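You operate a simulated robot arm through the tools that you are given. There is no shell and no other tool. Be economical: measure what you need, move in short steps, check, and stop when the job is done.

You run a simulated robot arm. Do the job below in one go: nothing can be reset, and whatever is moved stays where it is left.

Task
Take the white flask and put it on the top of the rolling bench. Take the teal pad and leave it on the top of the carpet pad. Take the green brush and put it on the bare table between the boards. Close the card drawer. Put the tall beige rib on top of the grey disc. Put the white round block on the free end of the trestle table. Fetch the beige paddle and set it on the chest board of the hall-end shelf. Fetch the padded block and stand it on the top of the canvas board at the hall end. Take the orange disc on the top of the white plaster slab and put it away on the top of the press bench. Fetch the pot marked "100 ML" from the top of the sink-side stand and set it in the inside of the carton. Take the beige round block and put it on top of the white chuck. Lift the lid of the blue glaze bucket open. The order is free. Set down upright: white flask, teal pad, beige paddle, padded block, cup, beige round block.
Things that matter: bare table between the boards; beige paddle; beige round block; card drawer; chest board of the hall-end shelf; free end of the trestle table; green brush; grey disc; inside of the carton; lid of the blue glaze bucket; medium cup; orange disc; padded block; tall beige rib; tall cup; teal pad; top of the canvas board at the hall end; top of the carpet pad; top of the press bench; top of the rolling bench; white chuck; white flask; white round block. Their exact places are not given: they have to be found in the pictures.

The check looks at the end state, three seconds after you hand in, the way a careful person would. Anything else that was tipped, shoved, dropped, spilled or broken makes it a failure. A push-on lid holds only when it is set on centred and level and pressed home; a screw cap is set on level and turned clockwise until tight.

Robot
A 7-joint arm with a fingered hand on a trunk, on a base that drives. Base frame: it is fixed to the floor where the robot stands at the start and does not move with it; the origin is under the middle of the robot, x ahead of it, y to its left, z up; the surface under the hand at the start is at about z = 0.78. Lengths are in m, angles in rad, forces in N, time in s.
With the tool pointing down near the work surface it reaches from about 0.2 to 0.66 m from the robot's upright axis, wherever it stands. Its first joint turns from -2.007 to 2.007 rad. Places, roughly: bare table between the boards (42x25 cm) [3.62, 4.12, 0.76]; beige paddle [5.75, -2, 1.25]; beige round block (6x6x12 cm) [3.4, 7, 0.9]; card drawer [5.1, 1.4, 0.4]; chest board of the hall-end shelf [5.9, -1.7, 1.5]; free end of the trestle table (34x22 cm) [3.46, 0.64, 0.8]; green brush (5x5x12 cm) [3.5, 0.5, 0.9]; grey disc (8x8x7 cm) [4.3, 0.4, 0.8]; inside of the carton (24x20 cm) [-0.74, 8.74, 0.8]; lid of the blue glaze bucket [1.5, 0.4, 0.9]; medium cup, tall cup [4, 8.75, 0.5]; orange disc (8x8x7 cm) [2.5, 8.7, 0.8]; padded block (8x5x12 cm) [5, 2.9, 0.5]; tall beige rib (8x5x18 cm) [4.6, 0.3, 0.9]; teal pad (6x5x6 cm) [0.9, -0.2, 0.8]; top of the canvas board at the hall end [3.1, 3.8, 0.8]; top of the carpet pad (17x13 cm) [1.44, 0.76, 0.82]; top of the press bench [1.6, -1.8, 0.8]; top of the rolling bench [1.1, 1.8, 0.8]; white chuck [3.5, 6.75, 0.75]; white flask (9x9x13 cm) [0.5, -0.2, 0.8]; white round block (6x6x12 cm) [3.8, 0.1, 0.9]. Payload 3.1 kg.
Tool frame: the origin (TCP) lies between the finger pads and is the grasp point; the fingertips stand 0.022 m ahead of it; z points along the fingers, y is the line along which they close. The gripper opens to 0.112 m. The gripper's body begins 0.06 m behind the TCP. The gripper is a hand of 3 fingers: y runs from the thumb to the fingers, the wrist lies at [0, 0, -0.218] in the tool frame, and closing takes about 1.5 s.
Orientation is that of the tool frame in the base frame, as a unit quaternion [x, y, z, w]. With the fingers straight down and closing along the base's y, the tool's x points along the base's -x, its y along +y and its z along -z.

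Tools
- The arm moves only by the tool move_arm. Its argument "series" is a list of rows, each an object of numbers (a shift or turn left out is 0, a gripper value left out holds the last): "wx", "wy", "wz": the turn, a rotation vector about the base's x, y, z in degrees; "tx", "ty", "tz": the shift along the base's x, y, z in m; "fingers": the gripper command, from -1 (fully open) to 1 (shut), values between in proportion. In form: [{"wx": .., "wy": .., "wz": .., "tx": .., "ty": .., "tz": .., "fingers": ..}, ...]. A call has 1 to 20 rows; each row shifts and turns the commanded pose from where the row before left it. Rows are played at 5 a second. More than 0.05 m and 0.15 rad between two rows, or a gripper value outside its range, and nothing of the call is played. A pose out of reach is approached as far as the arm can. The call stops where the force on the tool passes 40 N (or 10 N more than at its start, if that is more) or the arm is blocked; 0.2 s more then pass. The fingers move at their own pace (about 0.108 m/s each) and stop on an object; they squeeze with about 27 N. The grip force told is the motor's: it shows also when the fingers shut on nothing. Time passes only in rows, and 0.2 s behind the last, so rows that do not move let the fingers close. It gives the time, the measured TCP pose, the force on the tool (base axes), the opening and the grip force at its end, in the units of the frame above (readings bear some noise), with the torque about the TCP (base axes, N m) and any sound that the robot's microphone picked up.
- Cameras (640 x 400 px; columns grow to the right, rows downward): "scene" is now at [0.0015, 0.1038, 1.5932]; the picture's right is [-0.62, -0.79, 0.00], its down [-0.57, 0.45, -0.68] and it looks along [0.54, -0.42, -0.73] (base axes); focal length 289 px, centre (320, 200). "wrist" rides on the gripper at [0.066, 0.003, -0.08] in the tool frame; the picture's right is [-0.05, 1.00, 0.00], its down [-0.77, -0.04, -0.64] and it looks along [-0.64, -0.03, 0.77] (tool axes); focal length 275 px, centre (320, 200).
- camera(camera): a new picture of that camera. No time passes.
- raise_lower(by): slides the trunk up (or, below 0, down) by that many m; the arm and the scene camera ride with it, the base frame stays. It gives what a move gives, with no picture.
- steer(legs): drives the robot by 1 to 6 legs, each [ahead, left, turn to the left] in m, m and rad, along the robot's own axes; the way and the turn of a leg run together, so that a leg with both is an arc; at most 1.5 m and 3.142 rad a leg. The arm and the cameras ride along, it lands a little off, and it stops where it bumps. It gives what a move gives.
- hand_shape(shape): the hand has 3 fingers and takes this shape, open, in about a second: jaw (thumb against the fingers, like two jaws); tri (thumb and two fingers); tip (a fingertip pinch); poke (one finger out to press); point (the index stretched); flat (the hand flat); cup (the hand cupped); fist (a fist). The gripper value then closes the fingers along that shape, each until it touches; the sizes above hold for jaw. It gives what a move gives, with no picture.
- aim_head(pan, tilt): turns the head with the scene camera to pan (to the left, within 2.705 rad either way) and tilt (down, from -0.506 to 1.204), counted from straight ahead of the robot. It gives what a move gives.
- pixel_to_xyz(camera, pixels): for up to 12 pixels [column, row] of the newest picture of that camera ("zoom" is the newest enlarged one), the place [x, y, z] in the base frame of the surface seen there, good to about 0.003 m. No time passes.
- close_up(camera, box): a new picture of the part [left, top, right, bottom] of that camera's present view, enlarged. No time passes.
- finish_job(): hands the job in; it is judged then, once.

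Go step by step. Measure first, check grasps and placings, and put right what went wrong. The budget is 364 turns and 298 pictures, counting those below and the enlarged ones. Unless the task says otherwise, let go and move clear before handing in, and close with one line.

The tools are called after ">>>" by a JSON object that holds its "op" and its "data". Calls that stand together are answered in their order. move_arm: Moves the arm, as the interface text tells. Its arguments: {"type":"object","properties":{"series":{"type":"array","items":{"type":"object","properties":{"wx":{"type":"number"},"wy":{"type":"number"},"wz":{"type":"number"},"tx":{"type":"number"},"ty":{"type":"number"},"tz":{"type":"number"},"fingers":{"type":"number"}}}}},"required":["series"]} The other tools are called the same way: raise_lower (by) slides the trunk up or down; hand_shape (shape) gives the hand a shape; steer (legs) drives the base; aim_head (pan, tilt) turns the head that bears the scene camera; camera (camera) takes a picture; pixel_to_xyz (camera, pixels) gives the place of the surface under pixels of a picture; close_up (camera, box) takes an enlarged picture of a part of a camera's view; finish_job () hands the job in.

At the start:

```text
time: 0.0
tool_pos: [0.4159, -0.066, 1.0357]
tcp_rot: [0.0, 1.0, 0.0, -0.001]
contact_force: [-0.5, 0.1, -0.7]
torque: [0.0, 0.0, 0.0]
gripper_width: 0.1117
grip_force: 0.0
shape: jaw
trunk travel left (down, up): [-0.725, 0.265]
robot x, y, heading: [0.0002, -0.0024, -0.002]
head pan, tilt: [-0.665, 0.819]
```

scene: 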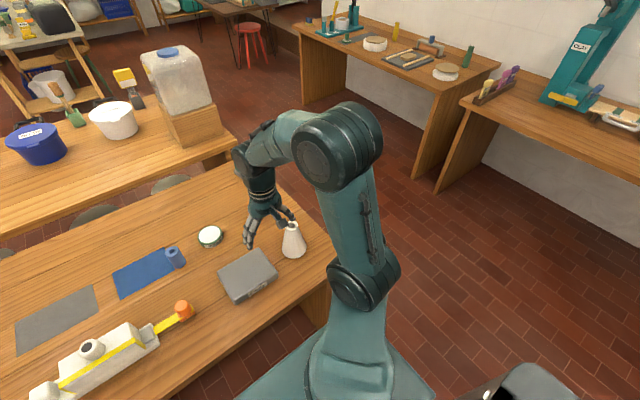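
wrist: 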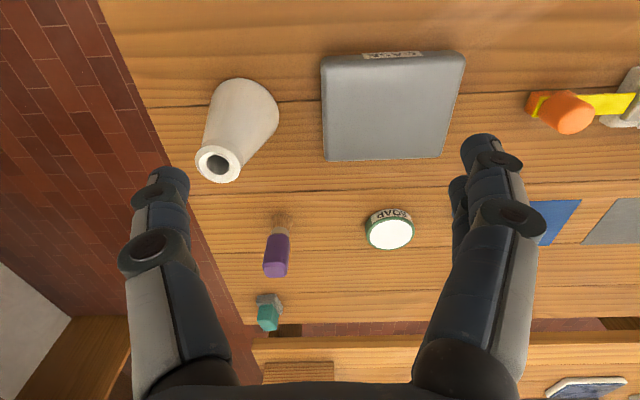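

The wrist picture shows the flask mouth at (218,165), the purple item (277,255), and a teal item at (268,312). I measure these.

>>> {"op": "pixel_to_xyz", "data": {"camera": "wrist", "pixels": [[218, 165], [205, 160], [235, 170], [240, 110], [275, 125], [277, 268], [268, 325], [268, 310], [390, 232], [340, 150], [270, 298]]}}

>>> {"op": "pixel_to_xyz", "data": {"camera": "scene", "pixels": [[292, 225], [292, 250], [38, 130], [30, 160], [115, 118], [30, 140], [70, 118], [190, 70], [180, 260], [60, 310], [200, 110], [150, 200]]}}

>>> {"op": "close_up", "data": {"camera": "wrist", "box": [180, 60, 420, 360]}}

>>> {"op": "aim_head", "data": {"pan": 0.3, "tilt": 0.6}}

>>> {"op": "camera", "data": {"camera": "scene"}}

```text
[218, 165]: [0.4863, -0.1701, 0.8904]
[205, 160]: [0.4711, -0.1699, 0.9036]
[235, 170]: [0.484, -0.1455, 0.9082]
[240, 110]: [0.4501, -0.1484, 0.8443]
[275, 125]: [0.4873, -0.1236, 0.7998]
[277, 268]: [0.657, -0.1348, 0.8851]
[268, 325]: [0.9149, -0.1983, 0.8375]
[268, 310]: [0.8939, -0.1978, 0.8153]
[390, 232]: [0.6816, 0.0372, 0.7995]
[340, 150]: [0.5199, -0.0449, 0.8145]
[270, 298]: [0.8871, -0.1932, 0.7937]
```

```text
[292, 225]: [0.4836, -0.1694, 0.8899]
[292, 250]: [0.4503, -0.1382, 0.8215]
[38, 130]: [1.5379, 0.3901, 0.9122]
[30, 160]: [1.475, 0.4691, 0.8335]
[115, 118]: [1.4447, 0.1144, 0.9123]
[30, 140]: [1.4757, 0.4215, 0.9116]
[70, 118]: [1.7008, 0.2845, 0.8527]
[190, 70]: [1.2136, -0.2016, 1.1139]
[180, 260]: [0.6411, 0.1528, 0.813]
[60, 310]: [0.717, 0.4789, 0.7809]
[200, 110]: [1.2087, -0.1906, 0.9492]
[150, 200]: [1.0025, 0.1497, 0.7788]
```

```text
1.33 times, centred on (300, 210) of wrist
```

zoom: 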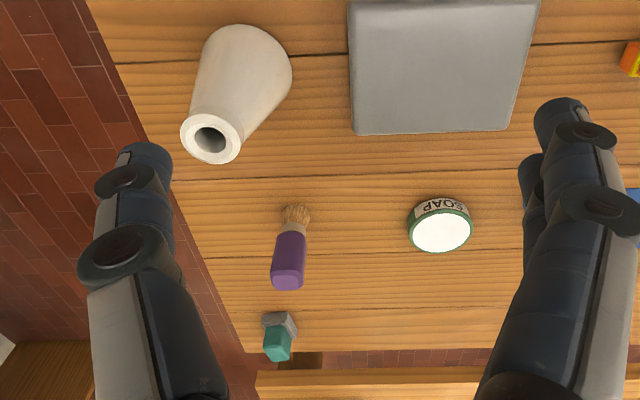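

```text
time: 1.2
tool_pos: [0.4158, -0.0666, 1.0356]
tcp_rot: [0.0, 1.0, 0.0, -0.001]
contact_force: [0.9, -0.4, 0.0]
torque: [0.0, -0.01, 0.0]
gripper_width: 0.1115
grip_force: 0.1
shape: jaw
trunk travel left (down, up): [-0.725, 0.265]
robot x, y, heading: [-0.0023, -0.0038, 0.002]
head pan, tilt: [0.3, 0.6]
```

```text
294 pictures are left
```

scene: 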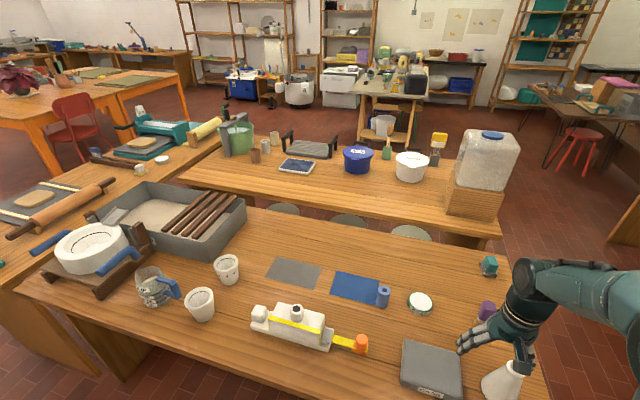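

The scene shows benches in a big room; the flask is at about (0.48,-0.15). I look around for a map.

>>> {"op": "pixel_to_xyz", "data": {"camera": "scene", "pixels": [[310, 148], [330, 150], [300, 145], [357, 150], [355, 165], [488, 265], [500, 235], [185, 178], [240, 395], [15, 285], [160, 125], [560, 340]]}}

>>> {"op": "close_up", "data": {"camera": "scene", "box": [200, 90, 440, 240]}}

>>> {"op": "aim_head", "data": {"pan": 1.5, "tilt": 0.5}}

>>> {"op": "camera", "data": {"camera": "scene"}}

>>> {"op": "aim_head", "data": {"pan": -0.9, "tilt": 0.4}}

>>> {"op": "camera", "data": {"camera": "scene"}}

>>> {"op": "aim_head", "data": {"pan": -1.9, "tilt": 0.5}}

>>> {"op": "camera", "data": {"camera": "scene"}}

```text
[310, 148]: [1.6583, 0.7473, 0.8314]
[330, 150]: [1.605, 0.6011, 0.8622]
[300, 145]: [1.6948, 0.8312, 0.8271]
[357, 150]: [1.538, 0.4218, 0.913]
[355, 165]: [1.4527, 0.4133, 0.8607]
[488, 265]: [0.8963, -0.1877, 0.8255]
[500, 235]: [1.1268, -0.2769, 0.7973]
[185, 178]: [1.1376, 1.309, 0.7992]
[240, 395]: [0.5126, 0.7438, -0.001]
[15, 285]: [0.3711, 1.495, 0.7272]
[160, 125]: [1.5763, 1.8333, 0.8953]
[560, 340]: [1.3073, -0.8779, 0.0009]
```

```text
2.67 times, centred on (320, 165) of scene
```

zoom: 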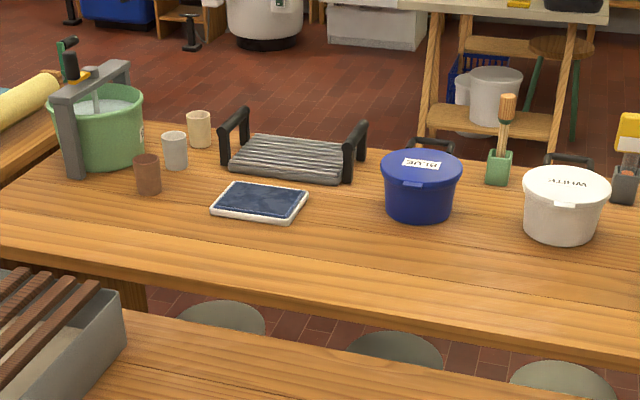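

```text
time: 2.6
tool_pos: [0.4155, -0.065, 1.0365]
tcp_rot: [0.0, 1.0, 0.0, 0.0]
contact_force: [-0.3, 0.6, -0.3]
torque: [-0.01, -0.01, 0.01]
gripper_width: 0.1119
grip_force: 0.0
shape: jaw
trunk travel left (down, up): [-0.725, 0.265]
robot x, y, heading: [-0.0042, -0.0007, 0.0]
head pan, tilt: [1.499, 0.499]
```

```text
292 pictures are left
```

scene: 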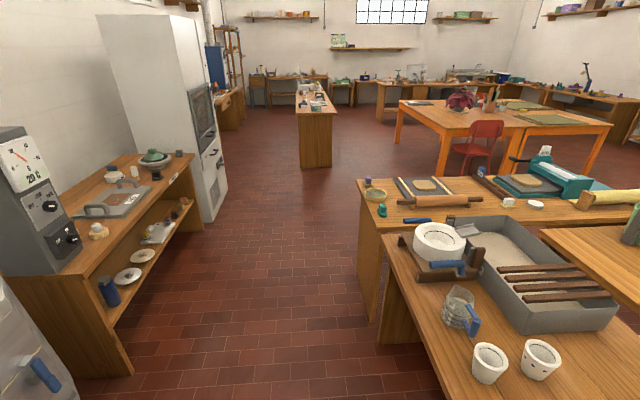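

```text
time: 4.8
tool_pos: [0.4147, -0.0667, 1.0366]
tcp_rot: [0.0, 1.0, 0.0, 0.0]
contact_force: [-0.3, 0.3, -0.5]
torque: [0.01, 0.03, -0.02]
gripper_width: 0.1118
grip_force: 0.0
shape: jaw
trunk travel left (down, up): [-0.725, 0.265]
robot x, y, heading: [-0.0004, -0.0002, -0.001]
head pan, tilt: [-0.901, 0.4]
```

```text
291 pictures are left
```

scene: 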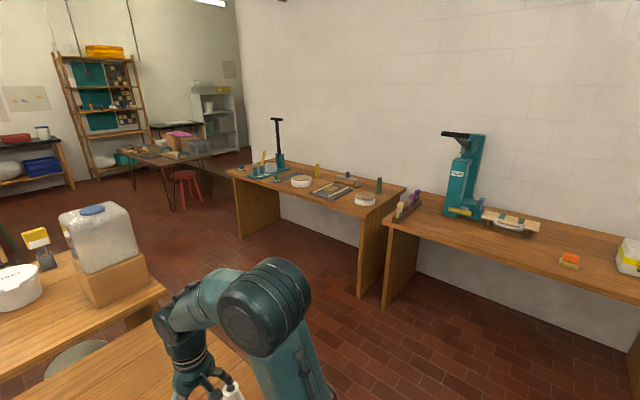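

```text
time: 6.1
tool_pos: [0.4163, -0.0662, 1.0373]
tcp_rot: [0.0, 1.0, -0.001, 0.0]
contact_force: [-0.5, 0.2, -0.3]
torque: [-0.02, 0.01, 0.0]
gripper_width: 0.1118
grip_force: 0.0
shape: jaw
trunk travel left (down, up): [-0.725, 0.265]
robot x, y, heading: [0.0023, -0.0002, 0.001]
head pan, tilt: [-1.901, 0.499]
```

```text
290 pictures are left
```

scene: 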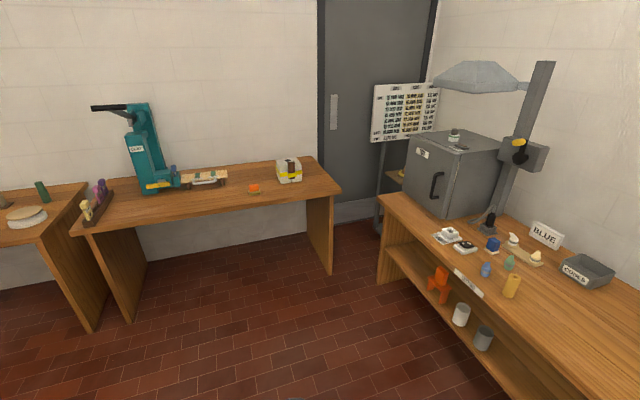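

I aim the head at the flask for its profile and centre.

>>> {"op": "aim_head", "data": {"pan": -0.45, "tilt": 0.95}}

>>> {"op": "camera", "data": {"camera": "scene"}}

>>> {"op": "close_up", "data": {"camera": "wrist", "box": [170, 60, 330, 200]}}

```text
time: 7.7
tool_pos: [0.4152, -0.066, 1.0362]
tcp_rot: [0.0, 1.0, 0.0, 0.0]
contact_force: [0.3, -0.3, 0.1]
torque: [0.02, 0.02, 0.01]
gripper_width: 0.112
grip_force: 0.1
shape: jaw
trunk travel left (down, up): [-0.725, 0.265]
robot x, y, heading: [-0.0013, -0.0, -0.001]
head pan, tilt: [-0.45, 0.949]
```

```text
289 pictures are left
```

scene: 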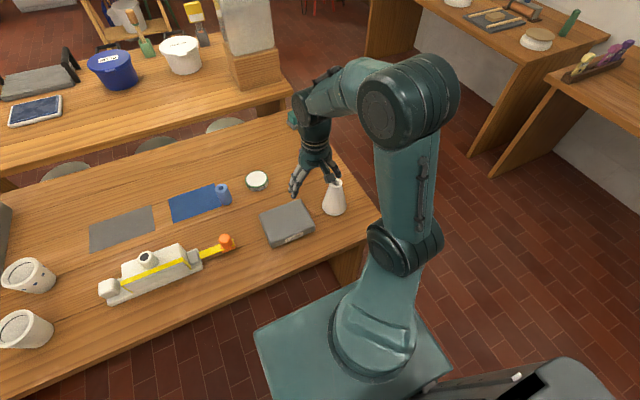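

```text
2.86 times, centred on (250, 130) of wrist
```

zoom: 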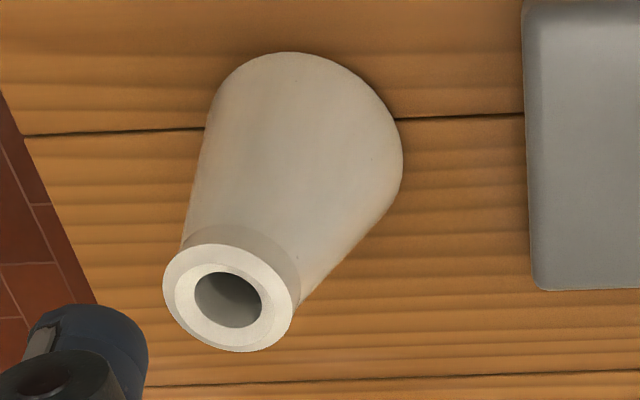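

I measure the flask rim and base in the zoom, and the base platform corners (255,330),(330,285) in the scene.

>>> {"op": "pixel_to_xyz", "data": {"camera": "zoom", "pixels": [[175, 270], [285, 320], [230, 340], [225, 250], [285, 60], [395, 170], [190, 280], [215, 200], [330, 240]]}}

>>> {"op": "pixel_to_xyz", "data": {"camera": "scene", "pixels": [[257, 332], [325, 290], [270, 385], [440, 370], [380, 212], [280, 265], [270, 112], [290, 95], [530, 360], [360, 60], [330, 182], [5, 390]]}}

```text
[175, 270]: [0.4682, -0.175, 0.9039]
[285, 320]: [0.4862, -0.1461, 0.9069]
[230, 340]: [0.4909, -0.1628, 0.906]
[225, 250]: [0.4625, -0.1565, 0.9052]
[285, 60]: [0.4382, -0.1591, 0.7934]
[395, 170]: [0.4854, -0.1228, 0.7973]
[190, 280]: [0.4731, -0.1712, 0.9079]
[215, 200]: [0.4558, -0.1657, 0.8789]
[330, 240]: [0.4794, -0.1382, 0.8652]
```

```text
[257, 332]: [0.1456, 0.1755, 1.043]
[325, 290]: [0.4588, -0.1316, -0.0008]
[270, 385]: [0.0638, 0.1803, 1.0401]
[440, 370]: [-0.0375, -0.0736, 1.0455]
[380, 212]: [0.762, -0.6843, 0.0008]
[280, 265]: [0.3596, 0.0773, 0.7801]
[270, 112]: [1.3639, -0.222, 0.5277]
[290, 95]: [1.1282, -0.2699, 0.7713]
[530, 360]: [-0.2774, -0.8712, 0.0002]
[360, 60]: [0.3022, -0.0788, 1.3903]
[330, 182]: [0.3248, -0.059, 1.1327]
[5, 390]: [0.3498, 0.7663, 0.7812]
```

The flask mouth centre is at about (0.477,-0.161), rim z 0.906. I move over it and straight down to the neck, then close.

>>> {"op": "move_arm", "data": {"series": [{"tx": 0.03, "ty": -0.04}, {"tx": 0.03, "ty": -0.04}, {"ty": -0.015, "tz": -0.03}, {"tz": -0.045}, {"tz": -0.045}, {"tz": -0.03}, {"tz": -0.012}, {}, {"fingers": 1}, {}, {}, {}, {}, {}, {}, {}]}}

>>> {"op": "camera", "data": {"camera": "wrist"}}

```text
time: 11.1
tool_pos: [0.4771, -0.1606, 0.8751]
tcp_rot: [0.0, 1.0, 0.0, -0.001]
contact_force: [0.2, 0.8, 2.4]
torque: [-0.03, -0.02, 0.02]
gripper_width: 0.0464
grip_force: 26.6
shape: jaw
trunk travel left (down, up): [-0.725, 0.265]
robot x, y, heading: [-0.0031, 0.0006, -0.001]
head pan, tilt: [-0.45, 0.949]
```

```text
287 pictures are left
```

wrist: 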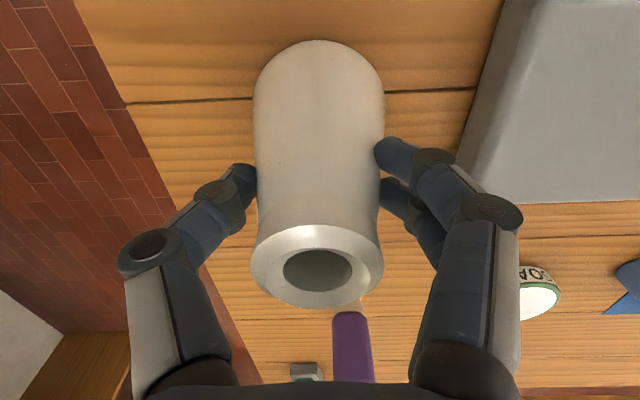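

The flask is held (width 0.046). I lift it and look left at the rolling bench for clear space and the aisle.

>>> {"op": "move_arm", "data": {"series": [{"tz": 0.05}, {"tz": 0.05}, {"tz": 0.05}, {"tz": 0.02}, {}]}}

>>> {"op": "aim_head", "data": {"pan": 1.4, "tilt": 0.65}}

>>> {"op": "camera", "data": {"camera": "scene"}}

```text
time: 12.3
tool_pos: [0.4754, -0.1609, 1.0454]
tcp_rot: [0.0, 1.0, 0.0, 0.0]
contact_force: [0.0, 0.0, -3.0]
torque: [-0.03, 0.01, 0.01]
gripper_width: 0.046
grip_force: 27.1
shape: jaw
trunk travel left (down, up): [-0.725, 0.265]
robot x, y, heading: [0.0002, -0.0006, 0.003]
head pan, tilt: [-0.45, 0.949]
```

```text
time: 14.1
tool_pos: [0.478, -0.1605, 1.0451]
tcp_rot: [0.0, 1.0, 0.0, 0.0]
contact_force: [-0.3, -0.4, -3.3]
torque: [-0.03, 0.0, 0.0]
gripper_width: 0.0462
grip_force: 27.0
shape: jaw
trunk travel left (down, up): [-0.725, 0.265]
robot x, y, heading: [-0.0002, -0.0001, 0.001]
head pan, tilt: [1.4, 0.649]
```

```text
286 pictures are left
```

scene: 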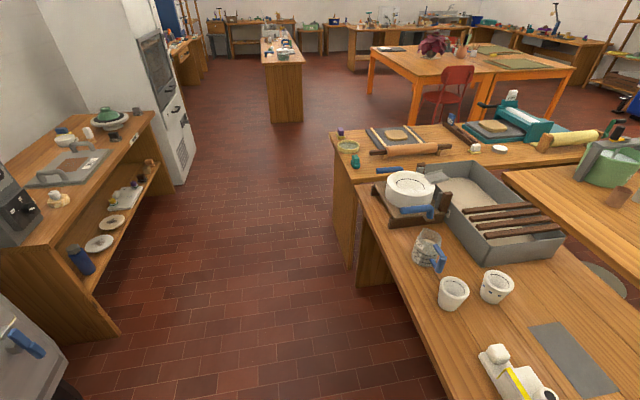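

>>> {"op": "pixel_to_xyz", "data": {"camera": "scene", "pixels": [[331, 135], [352, 182], [455, 395], [362, 192], [470, 130], [360, 150], [390, 135], [358, 161], [150, 115], [118, 325], [360, 280], [345, 262]]}}

>>> {"op": "close_up", "data": {"camera": "scene", "box": [310, 80, 590, 250]}}

```text
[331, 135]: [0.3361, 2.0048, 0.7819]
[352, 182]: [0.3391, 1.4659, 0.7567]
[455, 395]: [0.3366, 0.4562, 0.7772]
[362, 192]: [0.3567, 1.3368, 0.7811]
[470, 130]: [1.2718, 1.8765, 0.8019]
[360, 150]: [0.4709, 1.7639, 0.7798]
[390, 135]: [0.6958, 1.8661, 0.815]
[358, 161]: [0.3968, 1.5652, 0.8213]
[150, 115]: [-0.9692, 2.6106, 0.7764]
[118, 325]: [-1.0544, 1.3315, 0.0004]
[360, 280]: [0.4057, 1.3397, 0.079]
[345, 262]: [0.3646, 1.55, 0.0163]
```

```text
2.29 times, centred on (450, 165) of scene
```

zoom: 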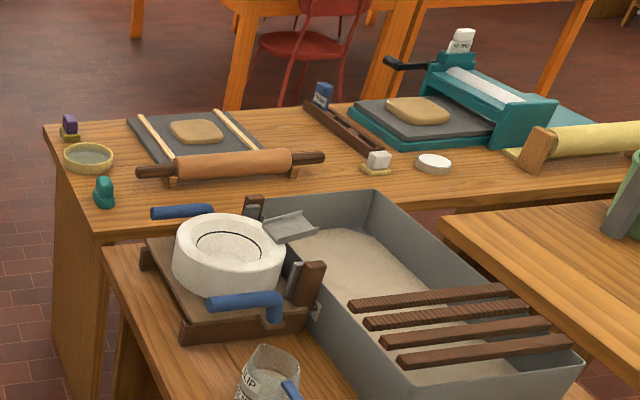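

>>> {"op": "pixel_to_xyz", "data": {"camera": "zoom", "pixels": [[200, 192], [330, 180], [130, 165], [285, 125], [150, 205], [140, 170], [325, 158], [105, 205], [110, 155], [240, 195], [370, 172], [95, 135]]}}

```text
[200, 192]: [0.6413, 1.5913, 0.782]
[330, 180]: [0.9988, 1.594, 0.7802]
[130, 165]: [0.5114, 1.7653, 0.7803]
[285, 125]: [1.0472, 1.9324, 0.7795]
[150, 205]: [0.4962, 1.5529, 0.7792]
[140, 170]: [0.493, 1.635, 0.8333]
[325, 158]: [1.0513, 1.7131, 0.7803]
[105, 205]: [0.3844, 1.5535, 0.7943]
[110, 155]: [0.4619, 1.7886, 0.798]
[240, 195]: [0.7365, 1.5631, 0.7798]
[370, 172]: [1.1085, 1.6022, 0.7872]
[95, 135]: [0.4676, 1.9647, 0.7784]
```

The rolling bench front strip near (0.64,1.54) is free. I raise the trunk and slide left along the aisle.

>>> {"op": "raise_lower", "data": {"by": 0.15}}

>>> {"op": "steer", "data": {"legs": [[0, 1.5, 0], [0.04, 0.12, 0]]}}

>>> {"op": "aim_head", "data": {"pan": 0.1, "tilt": 0.95}}

>>> {"op": "camera", "data": {"camera": "scene"}}

>>> {"op": "camera", "data": {"camera": "wrist"}}

```text
time: 15.9
tool_pos: [0.4772, -0.1614, 1.1947]
tcp_rot: [0.001, 1.0, 0.0, 0.0]
contact_force: [1.2, 0.2, -3.8]
torque: [0.01, 0.0, 0.0]
gripper_width: 0.0459
grip_force: 27.4
shape: jaw
trunk travel left (down, up): [-0.875, 0.115]
robot x, y, heading: [0.0005, -0.0003, 0.004]
head pan, tilt: [1.4, 0.649]
```

```text
time: 24.2
tool_pos: [0.5183, 1.458, 1.1955]
tcp_rot: [0.001, 1.0, 0.0, 0.0]
contact_force: [-0.6, 0.5, -3.2]
torque: [-0.02, -0.01, 0.02]
gripper_width: 0.046
grip_force: 27.0
shape: jaw
trunk travel left (down, up): [-0.875, 0.115]
robot x, y, heading: [0.0406, 1.6229, 0.001]
head pan, tilt: [1.4, 0.649]
```

```text
time: 25.6
tool_pos: [0.519, 1.4592, 1.195]
tcp_rot: [0.001, 1.0, 0.0, 0.0]
contact_force: [0.0, 0.7, -3.3]
torque: [-0.01, 0.0, 0.03]
gripper_width: 0.046
grip_force: 26.8
shape: jaw
trunk travel left (down, up): [-0.875, 0.115]
robot x, y, heading: [0.0439, 1.6232, -0.004]
head pan, tilt: [0.099, 0.949]
```

```text
284 pictures are left
```

scene: 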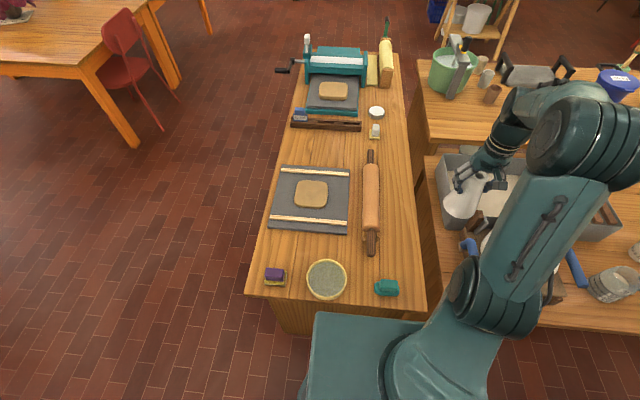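

```text
283 pictures are left
```

wrist: 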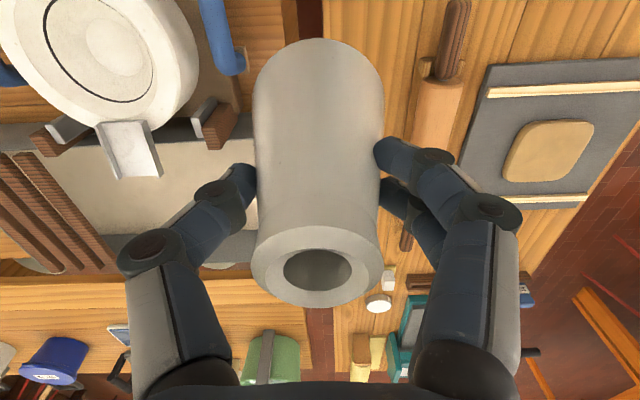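

>>> {"op": "pixel_to_xyz", "data": {"camera": "scene", "pixels": [[400, 240], [380, 240], [415, 240], [375, 215], [400, 205], [363, 200], [370, 245], [385, 285], [325, 275], [300, 255], [265, 250], [437, 205]]}}

```text
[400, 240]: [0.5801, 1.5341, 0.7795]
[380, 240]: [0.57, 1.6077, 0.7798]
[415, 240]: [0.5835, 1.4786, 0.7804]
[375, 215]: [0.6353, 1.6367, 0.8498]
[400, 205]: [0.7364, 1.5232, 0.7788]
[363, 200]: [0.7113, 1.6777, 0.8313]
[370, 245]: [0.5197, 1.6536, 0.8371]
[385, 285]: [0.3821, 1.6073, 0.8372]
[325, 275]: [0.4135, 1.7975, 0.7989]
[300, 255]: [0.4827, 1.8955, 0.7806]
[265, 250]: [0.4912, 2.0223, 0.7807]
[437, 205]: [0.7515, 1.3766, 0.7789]
```

I target (0.60,1.54): shift over, lower toward z 0.878.

>>> {"op": "move_arm", "data": {"series": [{"tx": 0.03, "ty": 0.03}, {"tx": 0.03, "ty": 0.03}, {"tx": 0.021, "ty": 0.021}, {"tz": -0.045}, {"tz": -0.045}, {"tz": -0.045}, {"tz": -0.045}, {"tz": -0.045}, {"tz": -0.045}, {"tz": -0.025}, {"tz": -0.012}, {}, {"tz": -0.006}, {}]}}

>>> {"op": "camera", "data": {"camera": "wrist"}}

```text
time: 28.6
tool_pos: [0.6, 1.5409, 0.881]
tcp_rot: [0.002, 1.0, -0.001, -0.001]
contact_force: [0.3, -0.2, -2.5]
torque: [-0.01, 0.03, 0.0]
gripper_width: 0.0459
grip_force: 27.4
shape: jaw
trunk travel left (down, up): [-0.875, 0.115]
robot x, y, heading: [0.0411, 1.6199, 0.003]
head pan, tilt: [0.099, 0.949]
```

```text
282 pictures are left
```

wrist: 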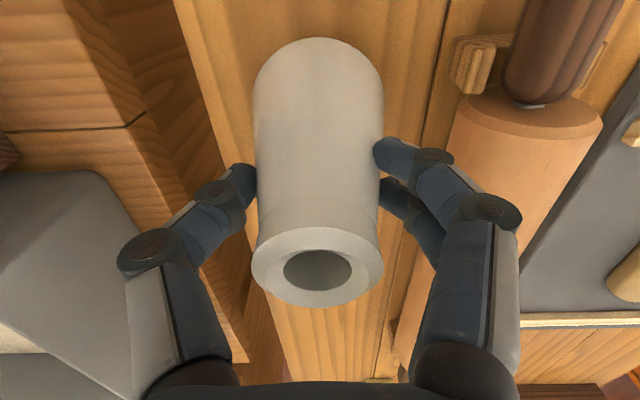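

>>> {"op": "move_arm", "data": {"series": [{"tz": -0.002}, {}, {"tz": -0.002}, {}, {"tz": -0.001}, {}, {"fingers": 0.0}, {}, {}, {}]}}

>>> {"op": "camera", "data": {"camera": "wrist"}}

```text
time: 30.8
tool_pos: [0.6, 1.5412, 0.8771]
tcp_rot: [0.001, 1.0, 0.001, 0.0]
contact_force: [1.0, -0.7, 0.2]
torque: [-0.02, 0.02, -0.04]
gripper_width: 0.0553
grip_force: 0.0
shape: jaw
trunk travel left (down, up): [-0.875, 0.115]
robot x, y, heading: [0.0402, 1.6228, -0.003]
head pan, tilt: [0.099, 0.949]
```

```text
281 pictures are left
```

wrist: 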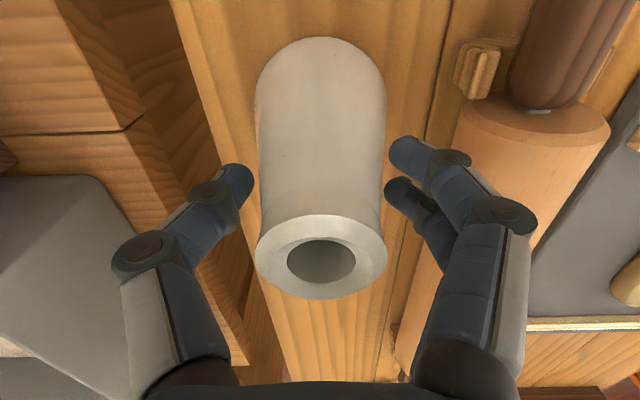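

Released and standing. I open slightly more and lift straight up.

>>> {"op": "move_arm", "data": {"series": [{"fingers": -0.2}, {}, {"tz": 0.03}, {"tz": 0.04}, {"tz": 0.05}, {"tz": 0.05}, {"tz": 0.05, "fingers": -1}, {"tz": 0.05}, {"tx": -0.05}, {"tx": -0.05}]}}

>>> {"op": "camera", "data": {"camera": "scene"}}

```text
time: 33.0
tool_pos: [0.4964, 1.539, 1.1473]
tcp_rot: [0.002, 1.0, 0.0, 0.001]
contact_force: [-1.1, 0.1, -0.8]
torque: [-0.03, -0.03, -0.02]
gripper_width: 0.112
grip_force: 0.1
shape: jaw
trunk travel left (down, up): [-0.875, 0.115]
robot x, y, heading: [0.0416, 1.6205, -0.007]
head pan, tilt: [0.099, 0.949]
```

```text
280 pictures are left
```

scene: 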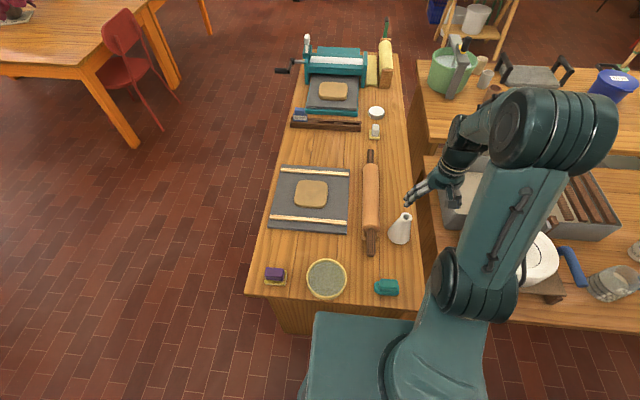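

The flask stands at its place. Next the teal pad: I drive back along the aisle and look right.

>>> {"op": "steer", "data": {"legs": [[-0.05, -1.5, 0]]}}

>>> {"op": "aim_head", "data": {"pan": -1.5, "tilt": 0.9}}

>>> {"op": "camera", "data": {"camera": "scene"}}

```text
refused: leg 1 is longer than a leg can be; nothing moved
```

```text
time: 34.7
tool_pos: [0.4999, 1.5412, 1.1471]
tcp_rot: [0.002, 1.0, 0.0, 0.001]
contact_force: [-0.1, -1.0, -0.6]
torque: [-0.01, 0.01, 0.0]
gripper_width: 0.1119
grip_force: 0.0
shape: jaw
trunk travel left (down, up): [-0.875, 0.115]
robot x, y, heading: [0.0447, 1.6206, -0.004]
head pan, tilt: [-1.499, 0.901]
```

```text
279 pictures are left
```

scene: 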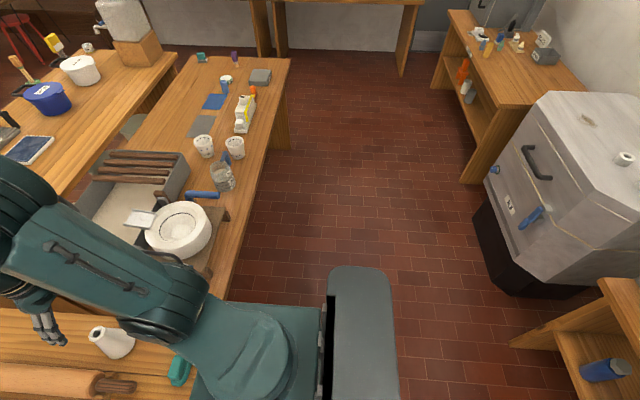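

The aisle is clear. I drive back and round the end.

>>> {"op": "steer", "data": {"legs": [[-0.05, -1.4, 0], [0, -1.2, 0], [0, 0, 1.571]]}}

>>> {"op": "aim_head", "data": {"pan": -0.8, "tilt": 0.8}}

>>> {"op": "camera", "data": {"camera": "scene"}}

```text
time: 51.1
tool_pos: [0.0503, -0.4949, 1.1467]
tcp_rot: [-0.698, 0.716, 0.0, 0.0]
contact_force: [-0.1, -0.2, -0.8]
torque: [0.01, 0.01, -0.01]
gripper_width: 0.1118
grip_force: 0.1
shape: jaw
trunk travel left (down, up): [-0.875, 0.115]
robot x, y, heading: [-0.0419, -0.95, 1.546]
head pan, tilt: [-1.499, 0.901]
```

```text
time: 52.1
tool_pos: [0.0513, -0.4954, 1.1466]
tcp_rot: [-0.697, 0.717, 0.0, 0.0]
contact_force: [0.0, -0.1, -0.2]
torque: [0.02, -0.04, -0.03]
gripper_width: 0.1117
grip_force: 0.0
shape: jaw
trunk travel left (down, up): [-0.875, 0.115]
robot x, y, heading: [-0.0376, -0.9532, 1.54]
head pan, tilt: [-0.799, 0.799]
```

```text
278 pictures are left
```

scene: 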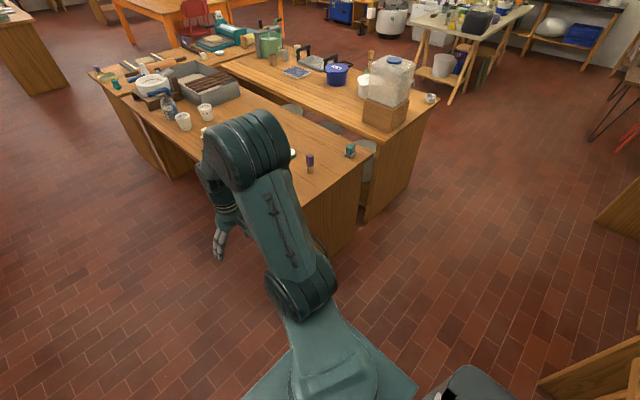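

The table end is clear to the right. I drive to (0.9,-0.77) facing the table.

>>> {"op": "steer", "data": {"legs": [[0.0, -0.95, 0.03], [0.17, 0, 0]]}}

>>> {"op": "aim_head", "data": {"pan": -0.1, "tilt": 0.9}}

>>> {"op": "camera", "data": {"camera": "scene"}}

>>> {"op": "camera", "data": {"camera": "wrist"}}

```text
time: 58.2
tool_pos: [0.9904, -0.3333, 1.1471]
tcp_rot: [0.709, -0.706, -0.001, 0.0]
contact_force: [-0.3, 0.1, -0.4]
torque: [-0.02, 0.0, -0.01]
gripper_width: 0.1122
grip_force: 0.0
shape: jaw
trunk travel left (down, up): [-0.875, 0.115]
robot x, y, heading: [0.9148, -0.7891, 1.575]
head pan, tilt: [-0.799, 0.799]
```

```text
time: 59.2
tool_pos: [0.9923, -0.3322, 1.146]
tcp_rot: [0.709, -0.705, 0.0, -0.001]
contact_force: [-0.4, -0.4, 0.8]
torque: [0.04, -0.03, 0.02]
gripper_width: 0.1119
grip_force: 0.0
shape: jaw
trunk travel left (down, up): [-0.875, 0.115]
robot x, y, heading: [0.914, -0.7909, 1.576]
head pan, tilt: [-0.099, 0.901]
```

```text
277 pictures are left
```

scene: 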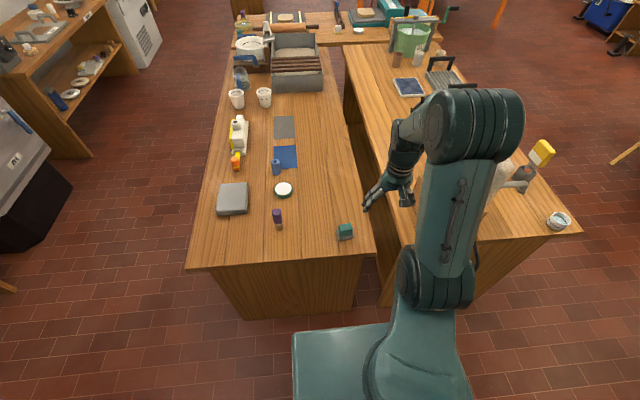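

```text
276 pictures are left
```

wrist: 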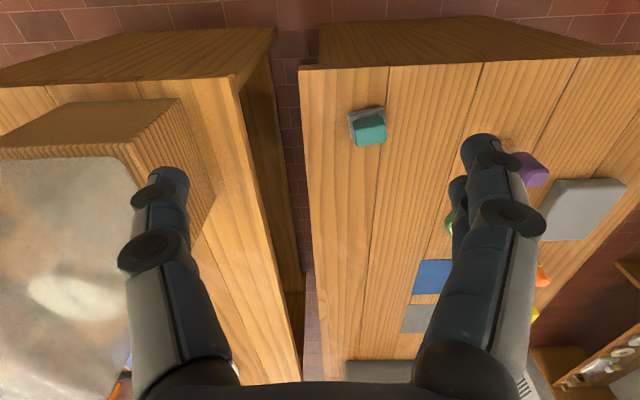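

>>> {"op": "close_up", "data": {"camera": "wrist", "box": [320, 80, 420, 170]}}

>>> {"op": "pixel_to_xyz", "data": {"camera": "wrist", "pixels": [[356, 119], [384, 117], [359, 144], [385, 140], [351, 113], [382, 108], [370, 130]]}}

>>> {"op": "close_up", "data": {"camera": "scene", "box": [320, 210, 370, 250]}}

```text
4.44 times, centred on (370, 125) of wrist
```

zoom: 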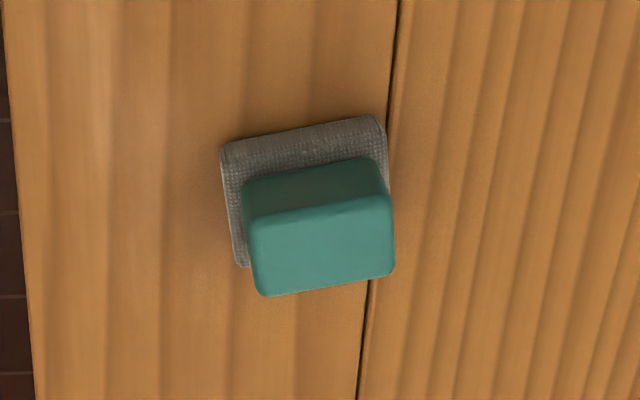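

```text
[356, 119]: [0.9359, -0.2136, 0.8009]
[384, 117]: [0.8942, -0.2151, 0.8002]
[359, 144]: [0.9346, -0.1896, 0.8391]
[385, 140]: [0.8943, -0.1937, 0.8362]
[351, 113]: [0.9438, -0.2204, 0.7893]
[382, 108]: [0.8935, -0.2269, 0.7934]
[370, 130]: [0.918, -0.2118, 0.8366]
```

```text
10.00 times, centred on (345, 230) of scene
```

zoom: 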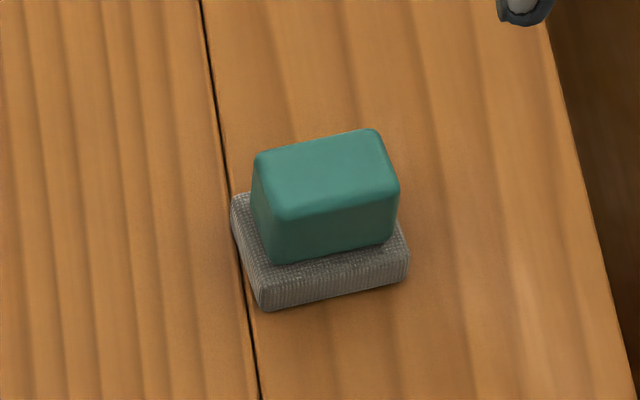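

The teal pad has a grey base and teal grip, top z≈0.838, centre ≈(0.915,-0.201), turned ~6°. I move above it and check.

>>> {"op": "move_arm", "data": {"series": [{"tx": -0.026, "ty": 0.042, "wz": 3}, {"tx": -0.026, "ty": 0.042, "wz": 3}, {"tx": -0.025, "ty": 0.042}, {"ty": 0.005, "tz": -0.045}, {"tz": -0.045}, {"tz": -0.045}, {"tz": -0.045}, {"tz": -0.04}, {}]}}

>>> {"op": "camera", "data": {"camera": "wrist"}}

```text
time: 61.2
tool_pos: [0.9139, -0.2003, 0.9261]
tcp_rot: [0.744, -0.668, -0.001, -0.001]
contact_force: [0.3, -0.2, -0.4]
torque: [0.03, 0.01, -0.01]
gripper_width: 0.112
grip_force: 0.0
shape: jaw
trunk travel left (down, up): [-0.875, 0.115]
robot x, y, heading: [0.9116, -0.7912, 1.577]
head pan, tilt: [-0.099, 0.901]
```

```text
273 pictures are left
```

wrist: 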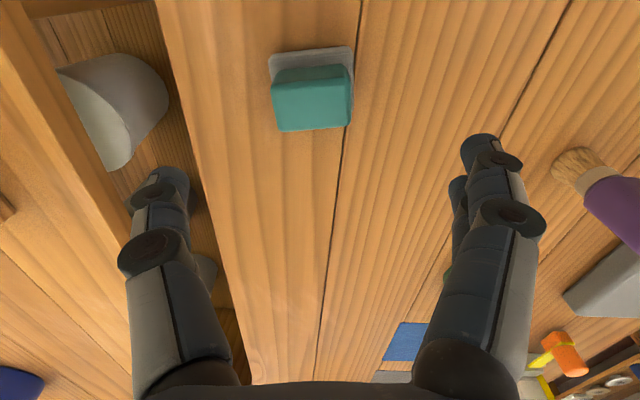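

>>> {"op": "pixel_to_xyz", "data": {"camera": "wrist", "pixels": [[277, 100], [344, 95], [285, 127], [347, 123], [312, 112], [310, 58]]}}

```text
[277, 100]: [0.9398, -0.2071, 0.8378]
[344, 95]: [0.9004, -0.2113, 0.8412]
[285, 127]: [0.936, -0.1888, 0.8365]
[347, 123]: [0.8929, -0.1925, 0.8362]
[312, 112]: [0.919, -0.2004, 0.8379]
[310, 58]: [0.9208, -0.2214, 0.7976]
```

Centred. I go down to z 0.828 and close.

>>> {"op": "move_arm", "data": {"series": [{"tx": 0.003, "tz": -0.04}, {"tz": -0.04}, {"tz": -0.018}, {}, {"fingers": 1}, {}, {}, {}, {}, {}, {}, {"tz": 0.03}, {"tz": 0.04}, {"tz": 0.04}, {}]}}

>>> {"op": "camera", "data": {"camera": "wrist"}}

```text
time: 64.5
tool_pos: [0.9177, -0.2002, 0.9386]
tcp_rot: [0.744, -0.668, 0.0, -0.001]
contact_force: [-0.8, 0.4, -1.5]
torque: [0.01, 0.01, -0.03]
gripper_width: 0.0438
grip_force: 26.9
shape: jaw
trunk travel left (down, up): [-0.875, 0.115]
robot x, y, heading: [0.9133, -0.7922, 1.577]
head pan, tilt: [-0.099, 0.901]
```

```text
272 pictures are left
```

wrist: 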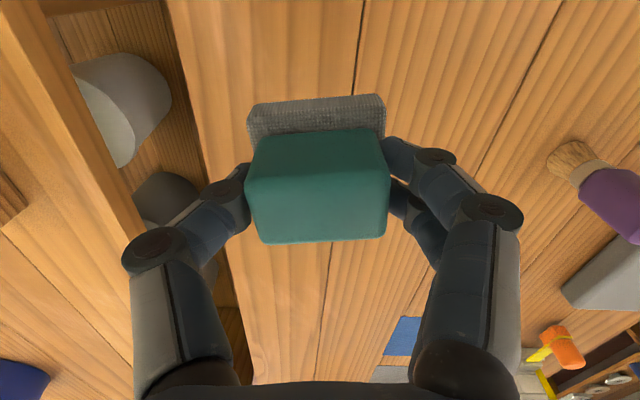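

Held. I measure table B's far edge and objects near the pad.

>>> {"op": "move_arm", "data": {"series": [{"tz": 0.05}, {"tz": 0.05}, {"tz": 0.05}, {"ty": -0.05, "tz": 0.03}, {"ty": -0.05}]}}

>>> {"op": "aim_head", "data": {"pan": -0.6, "tilt": 0.7}}

>>> {"op": "camera", "data": {"camera": "scene"}}

```text
refused: row 4 steps farther than a row can; nothing moved
```

```text
time: 65.4
tool_pos: [0.9175, -0.2007, 0.937]
tcp_rot: [0.744, -0.668, -0.001, 0.0]
contact_force: [-0.4, -0.1, -1.0]
torque: [0.01, 0.02, 0.03]
gripper_width: 0.0436
grip_force: 27.3
shape: jaw
trunk travel left (down, up): [-0.875, 0.115]
robot x, y, heading: [0.9109, -0.788, 1.573]
head pan, tilt: [-0.6, 0.7]
```

```text
271 pictures are left
```

scene: 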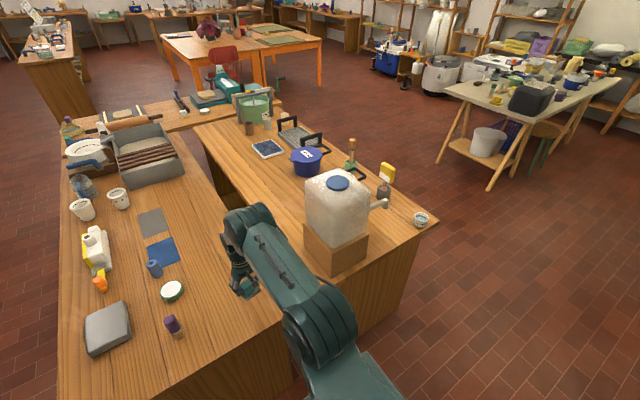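

>>> {"op": "pixel_to_xyz", "data": {"camera": "scene", "pixels": [[437, 220], [405, 192], [330, 137], [285, 108], [267, 148], [255, 148], [283, 150], [420, 222], [307, 157], [296, 140], [460, 95], [420, 260]]}}

>>> {"op": "close_up", "data": {"camera": "scene", "box": [220, 80, 440, 230]}}

>>> {"op": "move_arm", "data": {"series": [{"tz": 0.05}, {"tz": 0.05}, {"tz": 0.05}, {"ty": -0.05}, {"ty": -0.05}]}}

```text
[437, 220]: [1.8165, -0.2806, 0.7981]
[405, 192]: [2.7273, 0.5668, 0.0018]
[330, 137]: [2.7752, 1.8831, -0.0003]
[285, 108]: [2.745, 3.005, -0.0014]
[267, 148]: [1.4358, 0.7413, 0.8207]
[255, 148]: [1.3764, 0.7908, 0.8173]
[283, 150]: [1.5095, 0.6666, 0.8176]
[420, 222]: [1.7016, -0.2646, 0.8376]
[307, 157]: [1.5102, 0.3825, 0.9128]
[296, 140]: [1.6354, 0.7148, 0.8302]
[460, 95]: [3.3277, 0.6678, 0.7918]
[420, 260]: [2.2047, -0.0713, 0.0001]
```

```text
2.67 times, centred on (330, 155) of scene
```

zoom: 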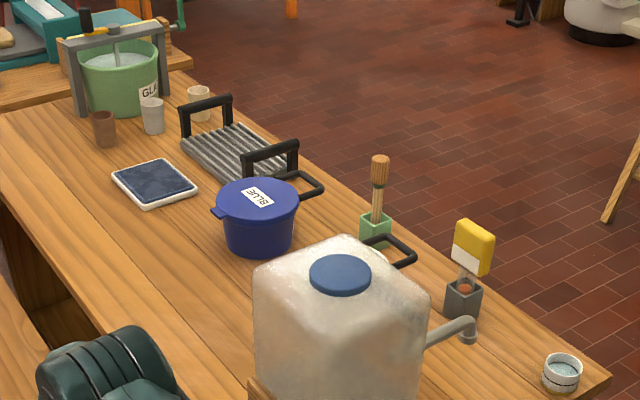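

```text
time: 66.6
tool_pos: [0.9181, -0.3026, 1.088]
tcp_rot: [0.744, -0.668, 0.0, -0.001]
contact_force: [-0.7, 0.1, 0.3]
torque: [0.05, 0.01, 0.01]
gripper_width: 0.0434
grip_force: 26.9
shape: jaw
trunk travel left (down, up): [-0.875, 0.115]
robot x, y, heading: [0.9145, -0.7868, 1.57]
head pan, tilt: [-0.6, 0.7]
```

The carpet pad's centre is about (1.44,0.74), far table edge x≈1.82. I drive around to the far side.

>>> {"op": "steer", "data": {"legs": [[0, -1.42, 0], [1.5, 0, 0], [0, 0, 1.571], [0.12, 0, 0]]}}

>>> {"op": "aim_head", "data": {"pan": 0.25, "tilt": 0.95}}

>>> {"op": "camera", "data": {"camera": "scene"}}

```text
time: 85.3
tool_pos: [1.7286, 0.7253, 1.0873]
tcp_rot: [0.999, 0.042, 0.0, -0.001]
contact_force: [-1.0, 0.1, -1.2]
torque: [0.03, 0.03, -0.04]
gripper_width: 0.0437
grip_force: 26.7
shape: jaw
trunk travel left (down, up): [-0.875, 0.115]
robot x, y, heading: [2.219, 0.71, 3.12]
head pan, tilt: [-0.6, 0.7]
```

```text
time: 86.4
tool_pos: [1.727, 0.7253, 1.0873]
tcp_rot: [0.999, 0.042, 0.0, 0.0]
contact_force: [0.7, -0.3, 0.0]
torque: [-0.01, -0.01, 0.02]
gripper_width: 0.0437
grip_force: 27.1
shape: jaw
trunk travel left (down, up): [-0.875, 0.115]
robot x, y, heading: [2.216, 0.7116, 3.124]
head pan, tilt: [0.25, 0.949]
```

```text
269 pictures are left
```

scene: 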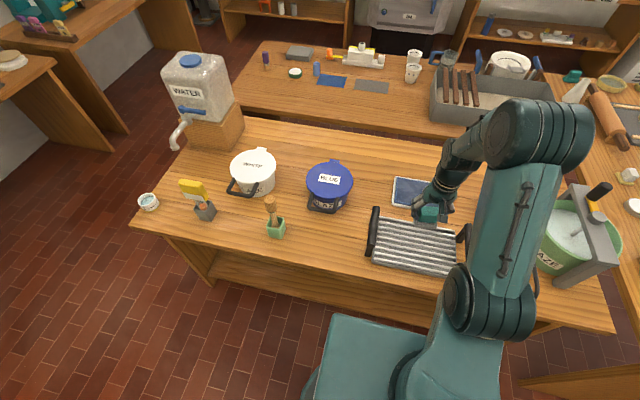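

I close in 0.1 m and look at the pad through the wrist camera.

>>> {"op": "steer", "data": {"legs": [[0.1, 0, 0.02]]}}

>>> {"op": "camera", "data": {"camera": "scene"}}

>>> {"op": "close_up", "data": {"camera": "scene", "box": [280, 140, 520, 290]}}

```text
time: 87.6
tool_pos: [1.6292, 0.7172, 1.0875]
tcp_rot: [0.999, 0.052, 0.0, 0.0]
contact_force: [-0.4, 0.5, -0.2]
torque: [0.01, 0.0, -0.04]
gripper_width: 0.0436
grip_force: 27.1
shape: jaw
trunk travel left (down, up): [-0.875, 0.115]
robot x, y, heading: [2.1152, 0.7034, 3.139]
head pan, tilt: [0.25, 0.949]
```

```text
268 pictures are left
```

scene: 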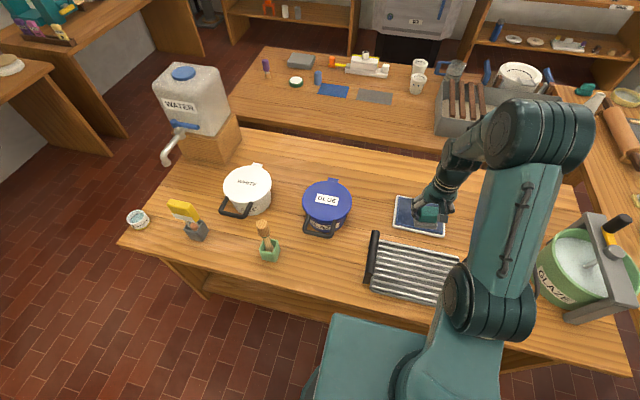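

```text
2.67 times, centred on (400, 215) of scene
```

zoom: 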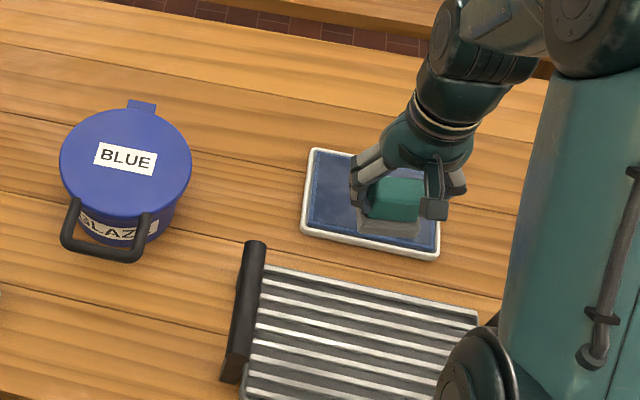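

>>> {"op": "pixel_to_xyz", "data": {"camera": "zoom", "pixels": [[318, 155], [308, 228], [433, 250], [330, 190], [125, 155], [70, 215], [145, 225], [105, 250], [140, 108], [90, 248], [245, 260], [68, 235]]}}

```text
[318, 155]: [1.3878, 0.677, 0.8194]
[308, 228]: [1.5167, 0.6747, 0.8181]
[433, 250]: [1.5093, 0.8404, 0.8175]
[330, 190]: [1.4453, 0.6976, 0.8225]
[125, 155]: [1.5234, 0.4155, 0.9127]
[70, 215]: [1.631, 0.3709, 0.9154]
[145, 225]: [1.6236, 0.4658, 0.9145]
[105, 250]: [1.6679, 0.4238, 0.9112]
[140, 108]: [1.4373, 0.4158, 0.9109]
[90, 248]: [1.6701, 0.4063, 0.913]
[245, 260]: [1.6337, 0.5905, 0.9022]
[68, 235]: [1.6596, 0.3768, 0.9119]
```

Pad spans x 1.383–1.517, y 0.672–0.843. I move to (1.466,0.756) and lower.

>>> {"op": "move_arm", "data": {"series": [{"tx": -0.045, "ty": 0.01}, {"tx": -0.045, "ty": 0.01}, {"tx": -0.045, "ty": 0.01}, {"tx": -0.028, "ty": 0.009}, {"tz": -0.045}, {"tz": -0.045}, {"tz": -0.045}, {"tz": -0.045}, {"tz": -0.02}, {}]}}

>>> {"op": "camera", "data": {"camera": "wrist"}}

```text
time: 89.8
tool_pos: [1.4886, 0.7537, 0.9053]
tcp_rot: [0.999, 0.051, 0.0, 0.0]
contact_force: [-0.4, -0.4, -0.2]
torque: [0.07, 0.02, 0.01]
gripper_width: 0.0435
grip_force: 26.9
shape: jaw
out of reach, approached as far as the arm can: row 7, 8, 9
trunk travel left (down, up): [-0.875, 0.115]
robot x, y, heading: [2.1207, 0.7075, 3.143]
head pan, tilt: [0.25, 0.949]
```

```text
266 pictures are left
```

wrist: 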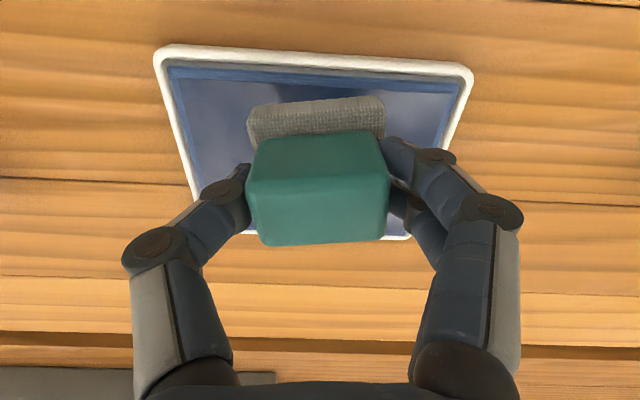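

Out of reach at the raised trunk; I lift, lower the trunk 0.15, and look again.

>>> {"op": "move_arm", "data": {"series": [{"tz": 0.045}, {"tz": 0.045}, {"tz": 0.045}, {"tz": 0.02}]}}

>>> {"op": "raise_lower", "data": {"by": -0.14}}

```text
time: 90.8
tool_pos: [1.4893, 0.7533, 1.0607]
tcp_rot: [0.999, 0.051, 0.001, 0.0]
contact_force: [-0.9, -0.6, -0.3]
torque: [0.0, 0.02, 0.01]
gripper_width: 0.0435
grip_force: 27.1
shape: jaw
trunk travel left (down, up): [-0.875, 0.115]
robot x, y, heading: [2.1183, 0.7133, 3.138]
head pan, tilt: [0.25, 0.949]
```

```text
time: 92.5
tool_pos: [1.4892, 0.7544, 0.9217]
tcp_rot: [0.999, 0.051, 0.0, 0.0]
contact_force: [0.2, -0.2, -1.6]
torque: [0.03, -0.03, -0.02]
gripper_width: 0.0436
grip_force: 27.3
shape: jaw
trunk travel left (down, up): [-0.735, 0.255]
robot x, y, heading: [2.1176, 0.7107, 3.14]
head pan, tilt: [0.25, 0.949]
```

>>> {"op": "move_arm", "data": {"series": [{"tx": -0.024}, {"tz": -0.03}, {"tz": -0.012}, {}, {"tz": -0.004}, {}, {"tz": -0.003}, {}]}}

>>> {"op": "camera", "data": {"camera": "wrist"}}

```text
time: 94.3
tool_pos: [1.4635, 0.7536, 0.8717]
tcp_rot: [0.999, 0.052, 0.0, 0.0]
contact_force: [0.4, -0.6, -0.9]
torque: [0.03, 0.02, 0.01]
gripper_width: 0.0436
grip_force: 27.3
shape: jaw
trunk travel left (down, up): [-0.735, 0.255]
robot x, y, heading: [2.1165, 0.7092, 3.145]
head pan, tilt: [0.25, 0.949]
```

```text
265 pictures are left
```

wrist: 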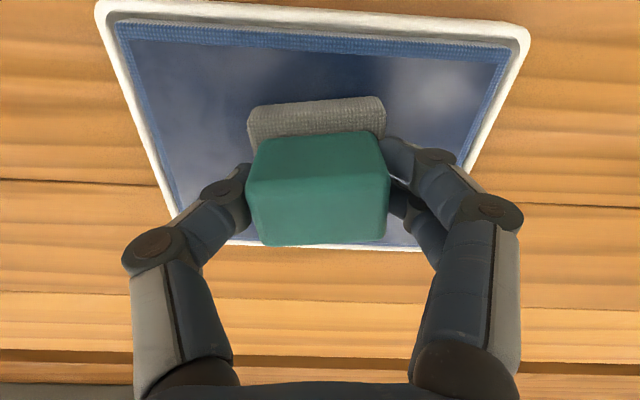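

>>> {"op": "move_arm", "data": {"series": [{"tz": -0.002}, {}, {"tz": -0.002}, {}]}}

```text
time: 95.3
tool_pos: [1.4646, 0.7548, 0.8694]
tcp_rot: [0.999, 0.051, 0.0, 0.0]
contact_force: [0.2, 0.0, 3.0]
torque: [-0.02, 0.03, -0.01]
gripper_width: 0.0434
grip_force: 27.3
shape: jaw
trunk travel left (down, up): [-0.735, 0.255]
robot x, y, heading: [2.1192, 0.7086, 3.137]
head pan, tilt: [0.25, 0.949]
```

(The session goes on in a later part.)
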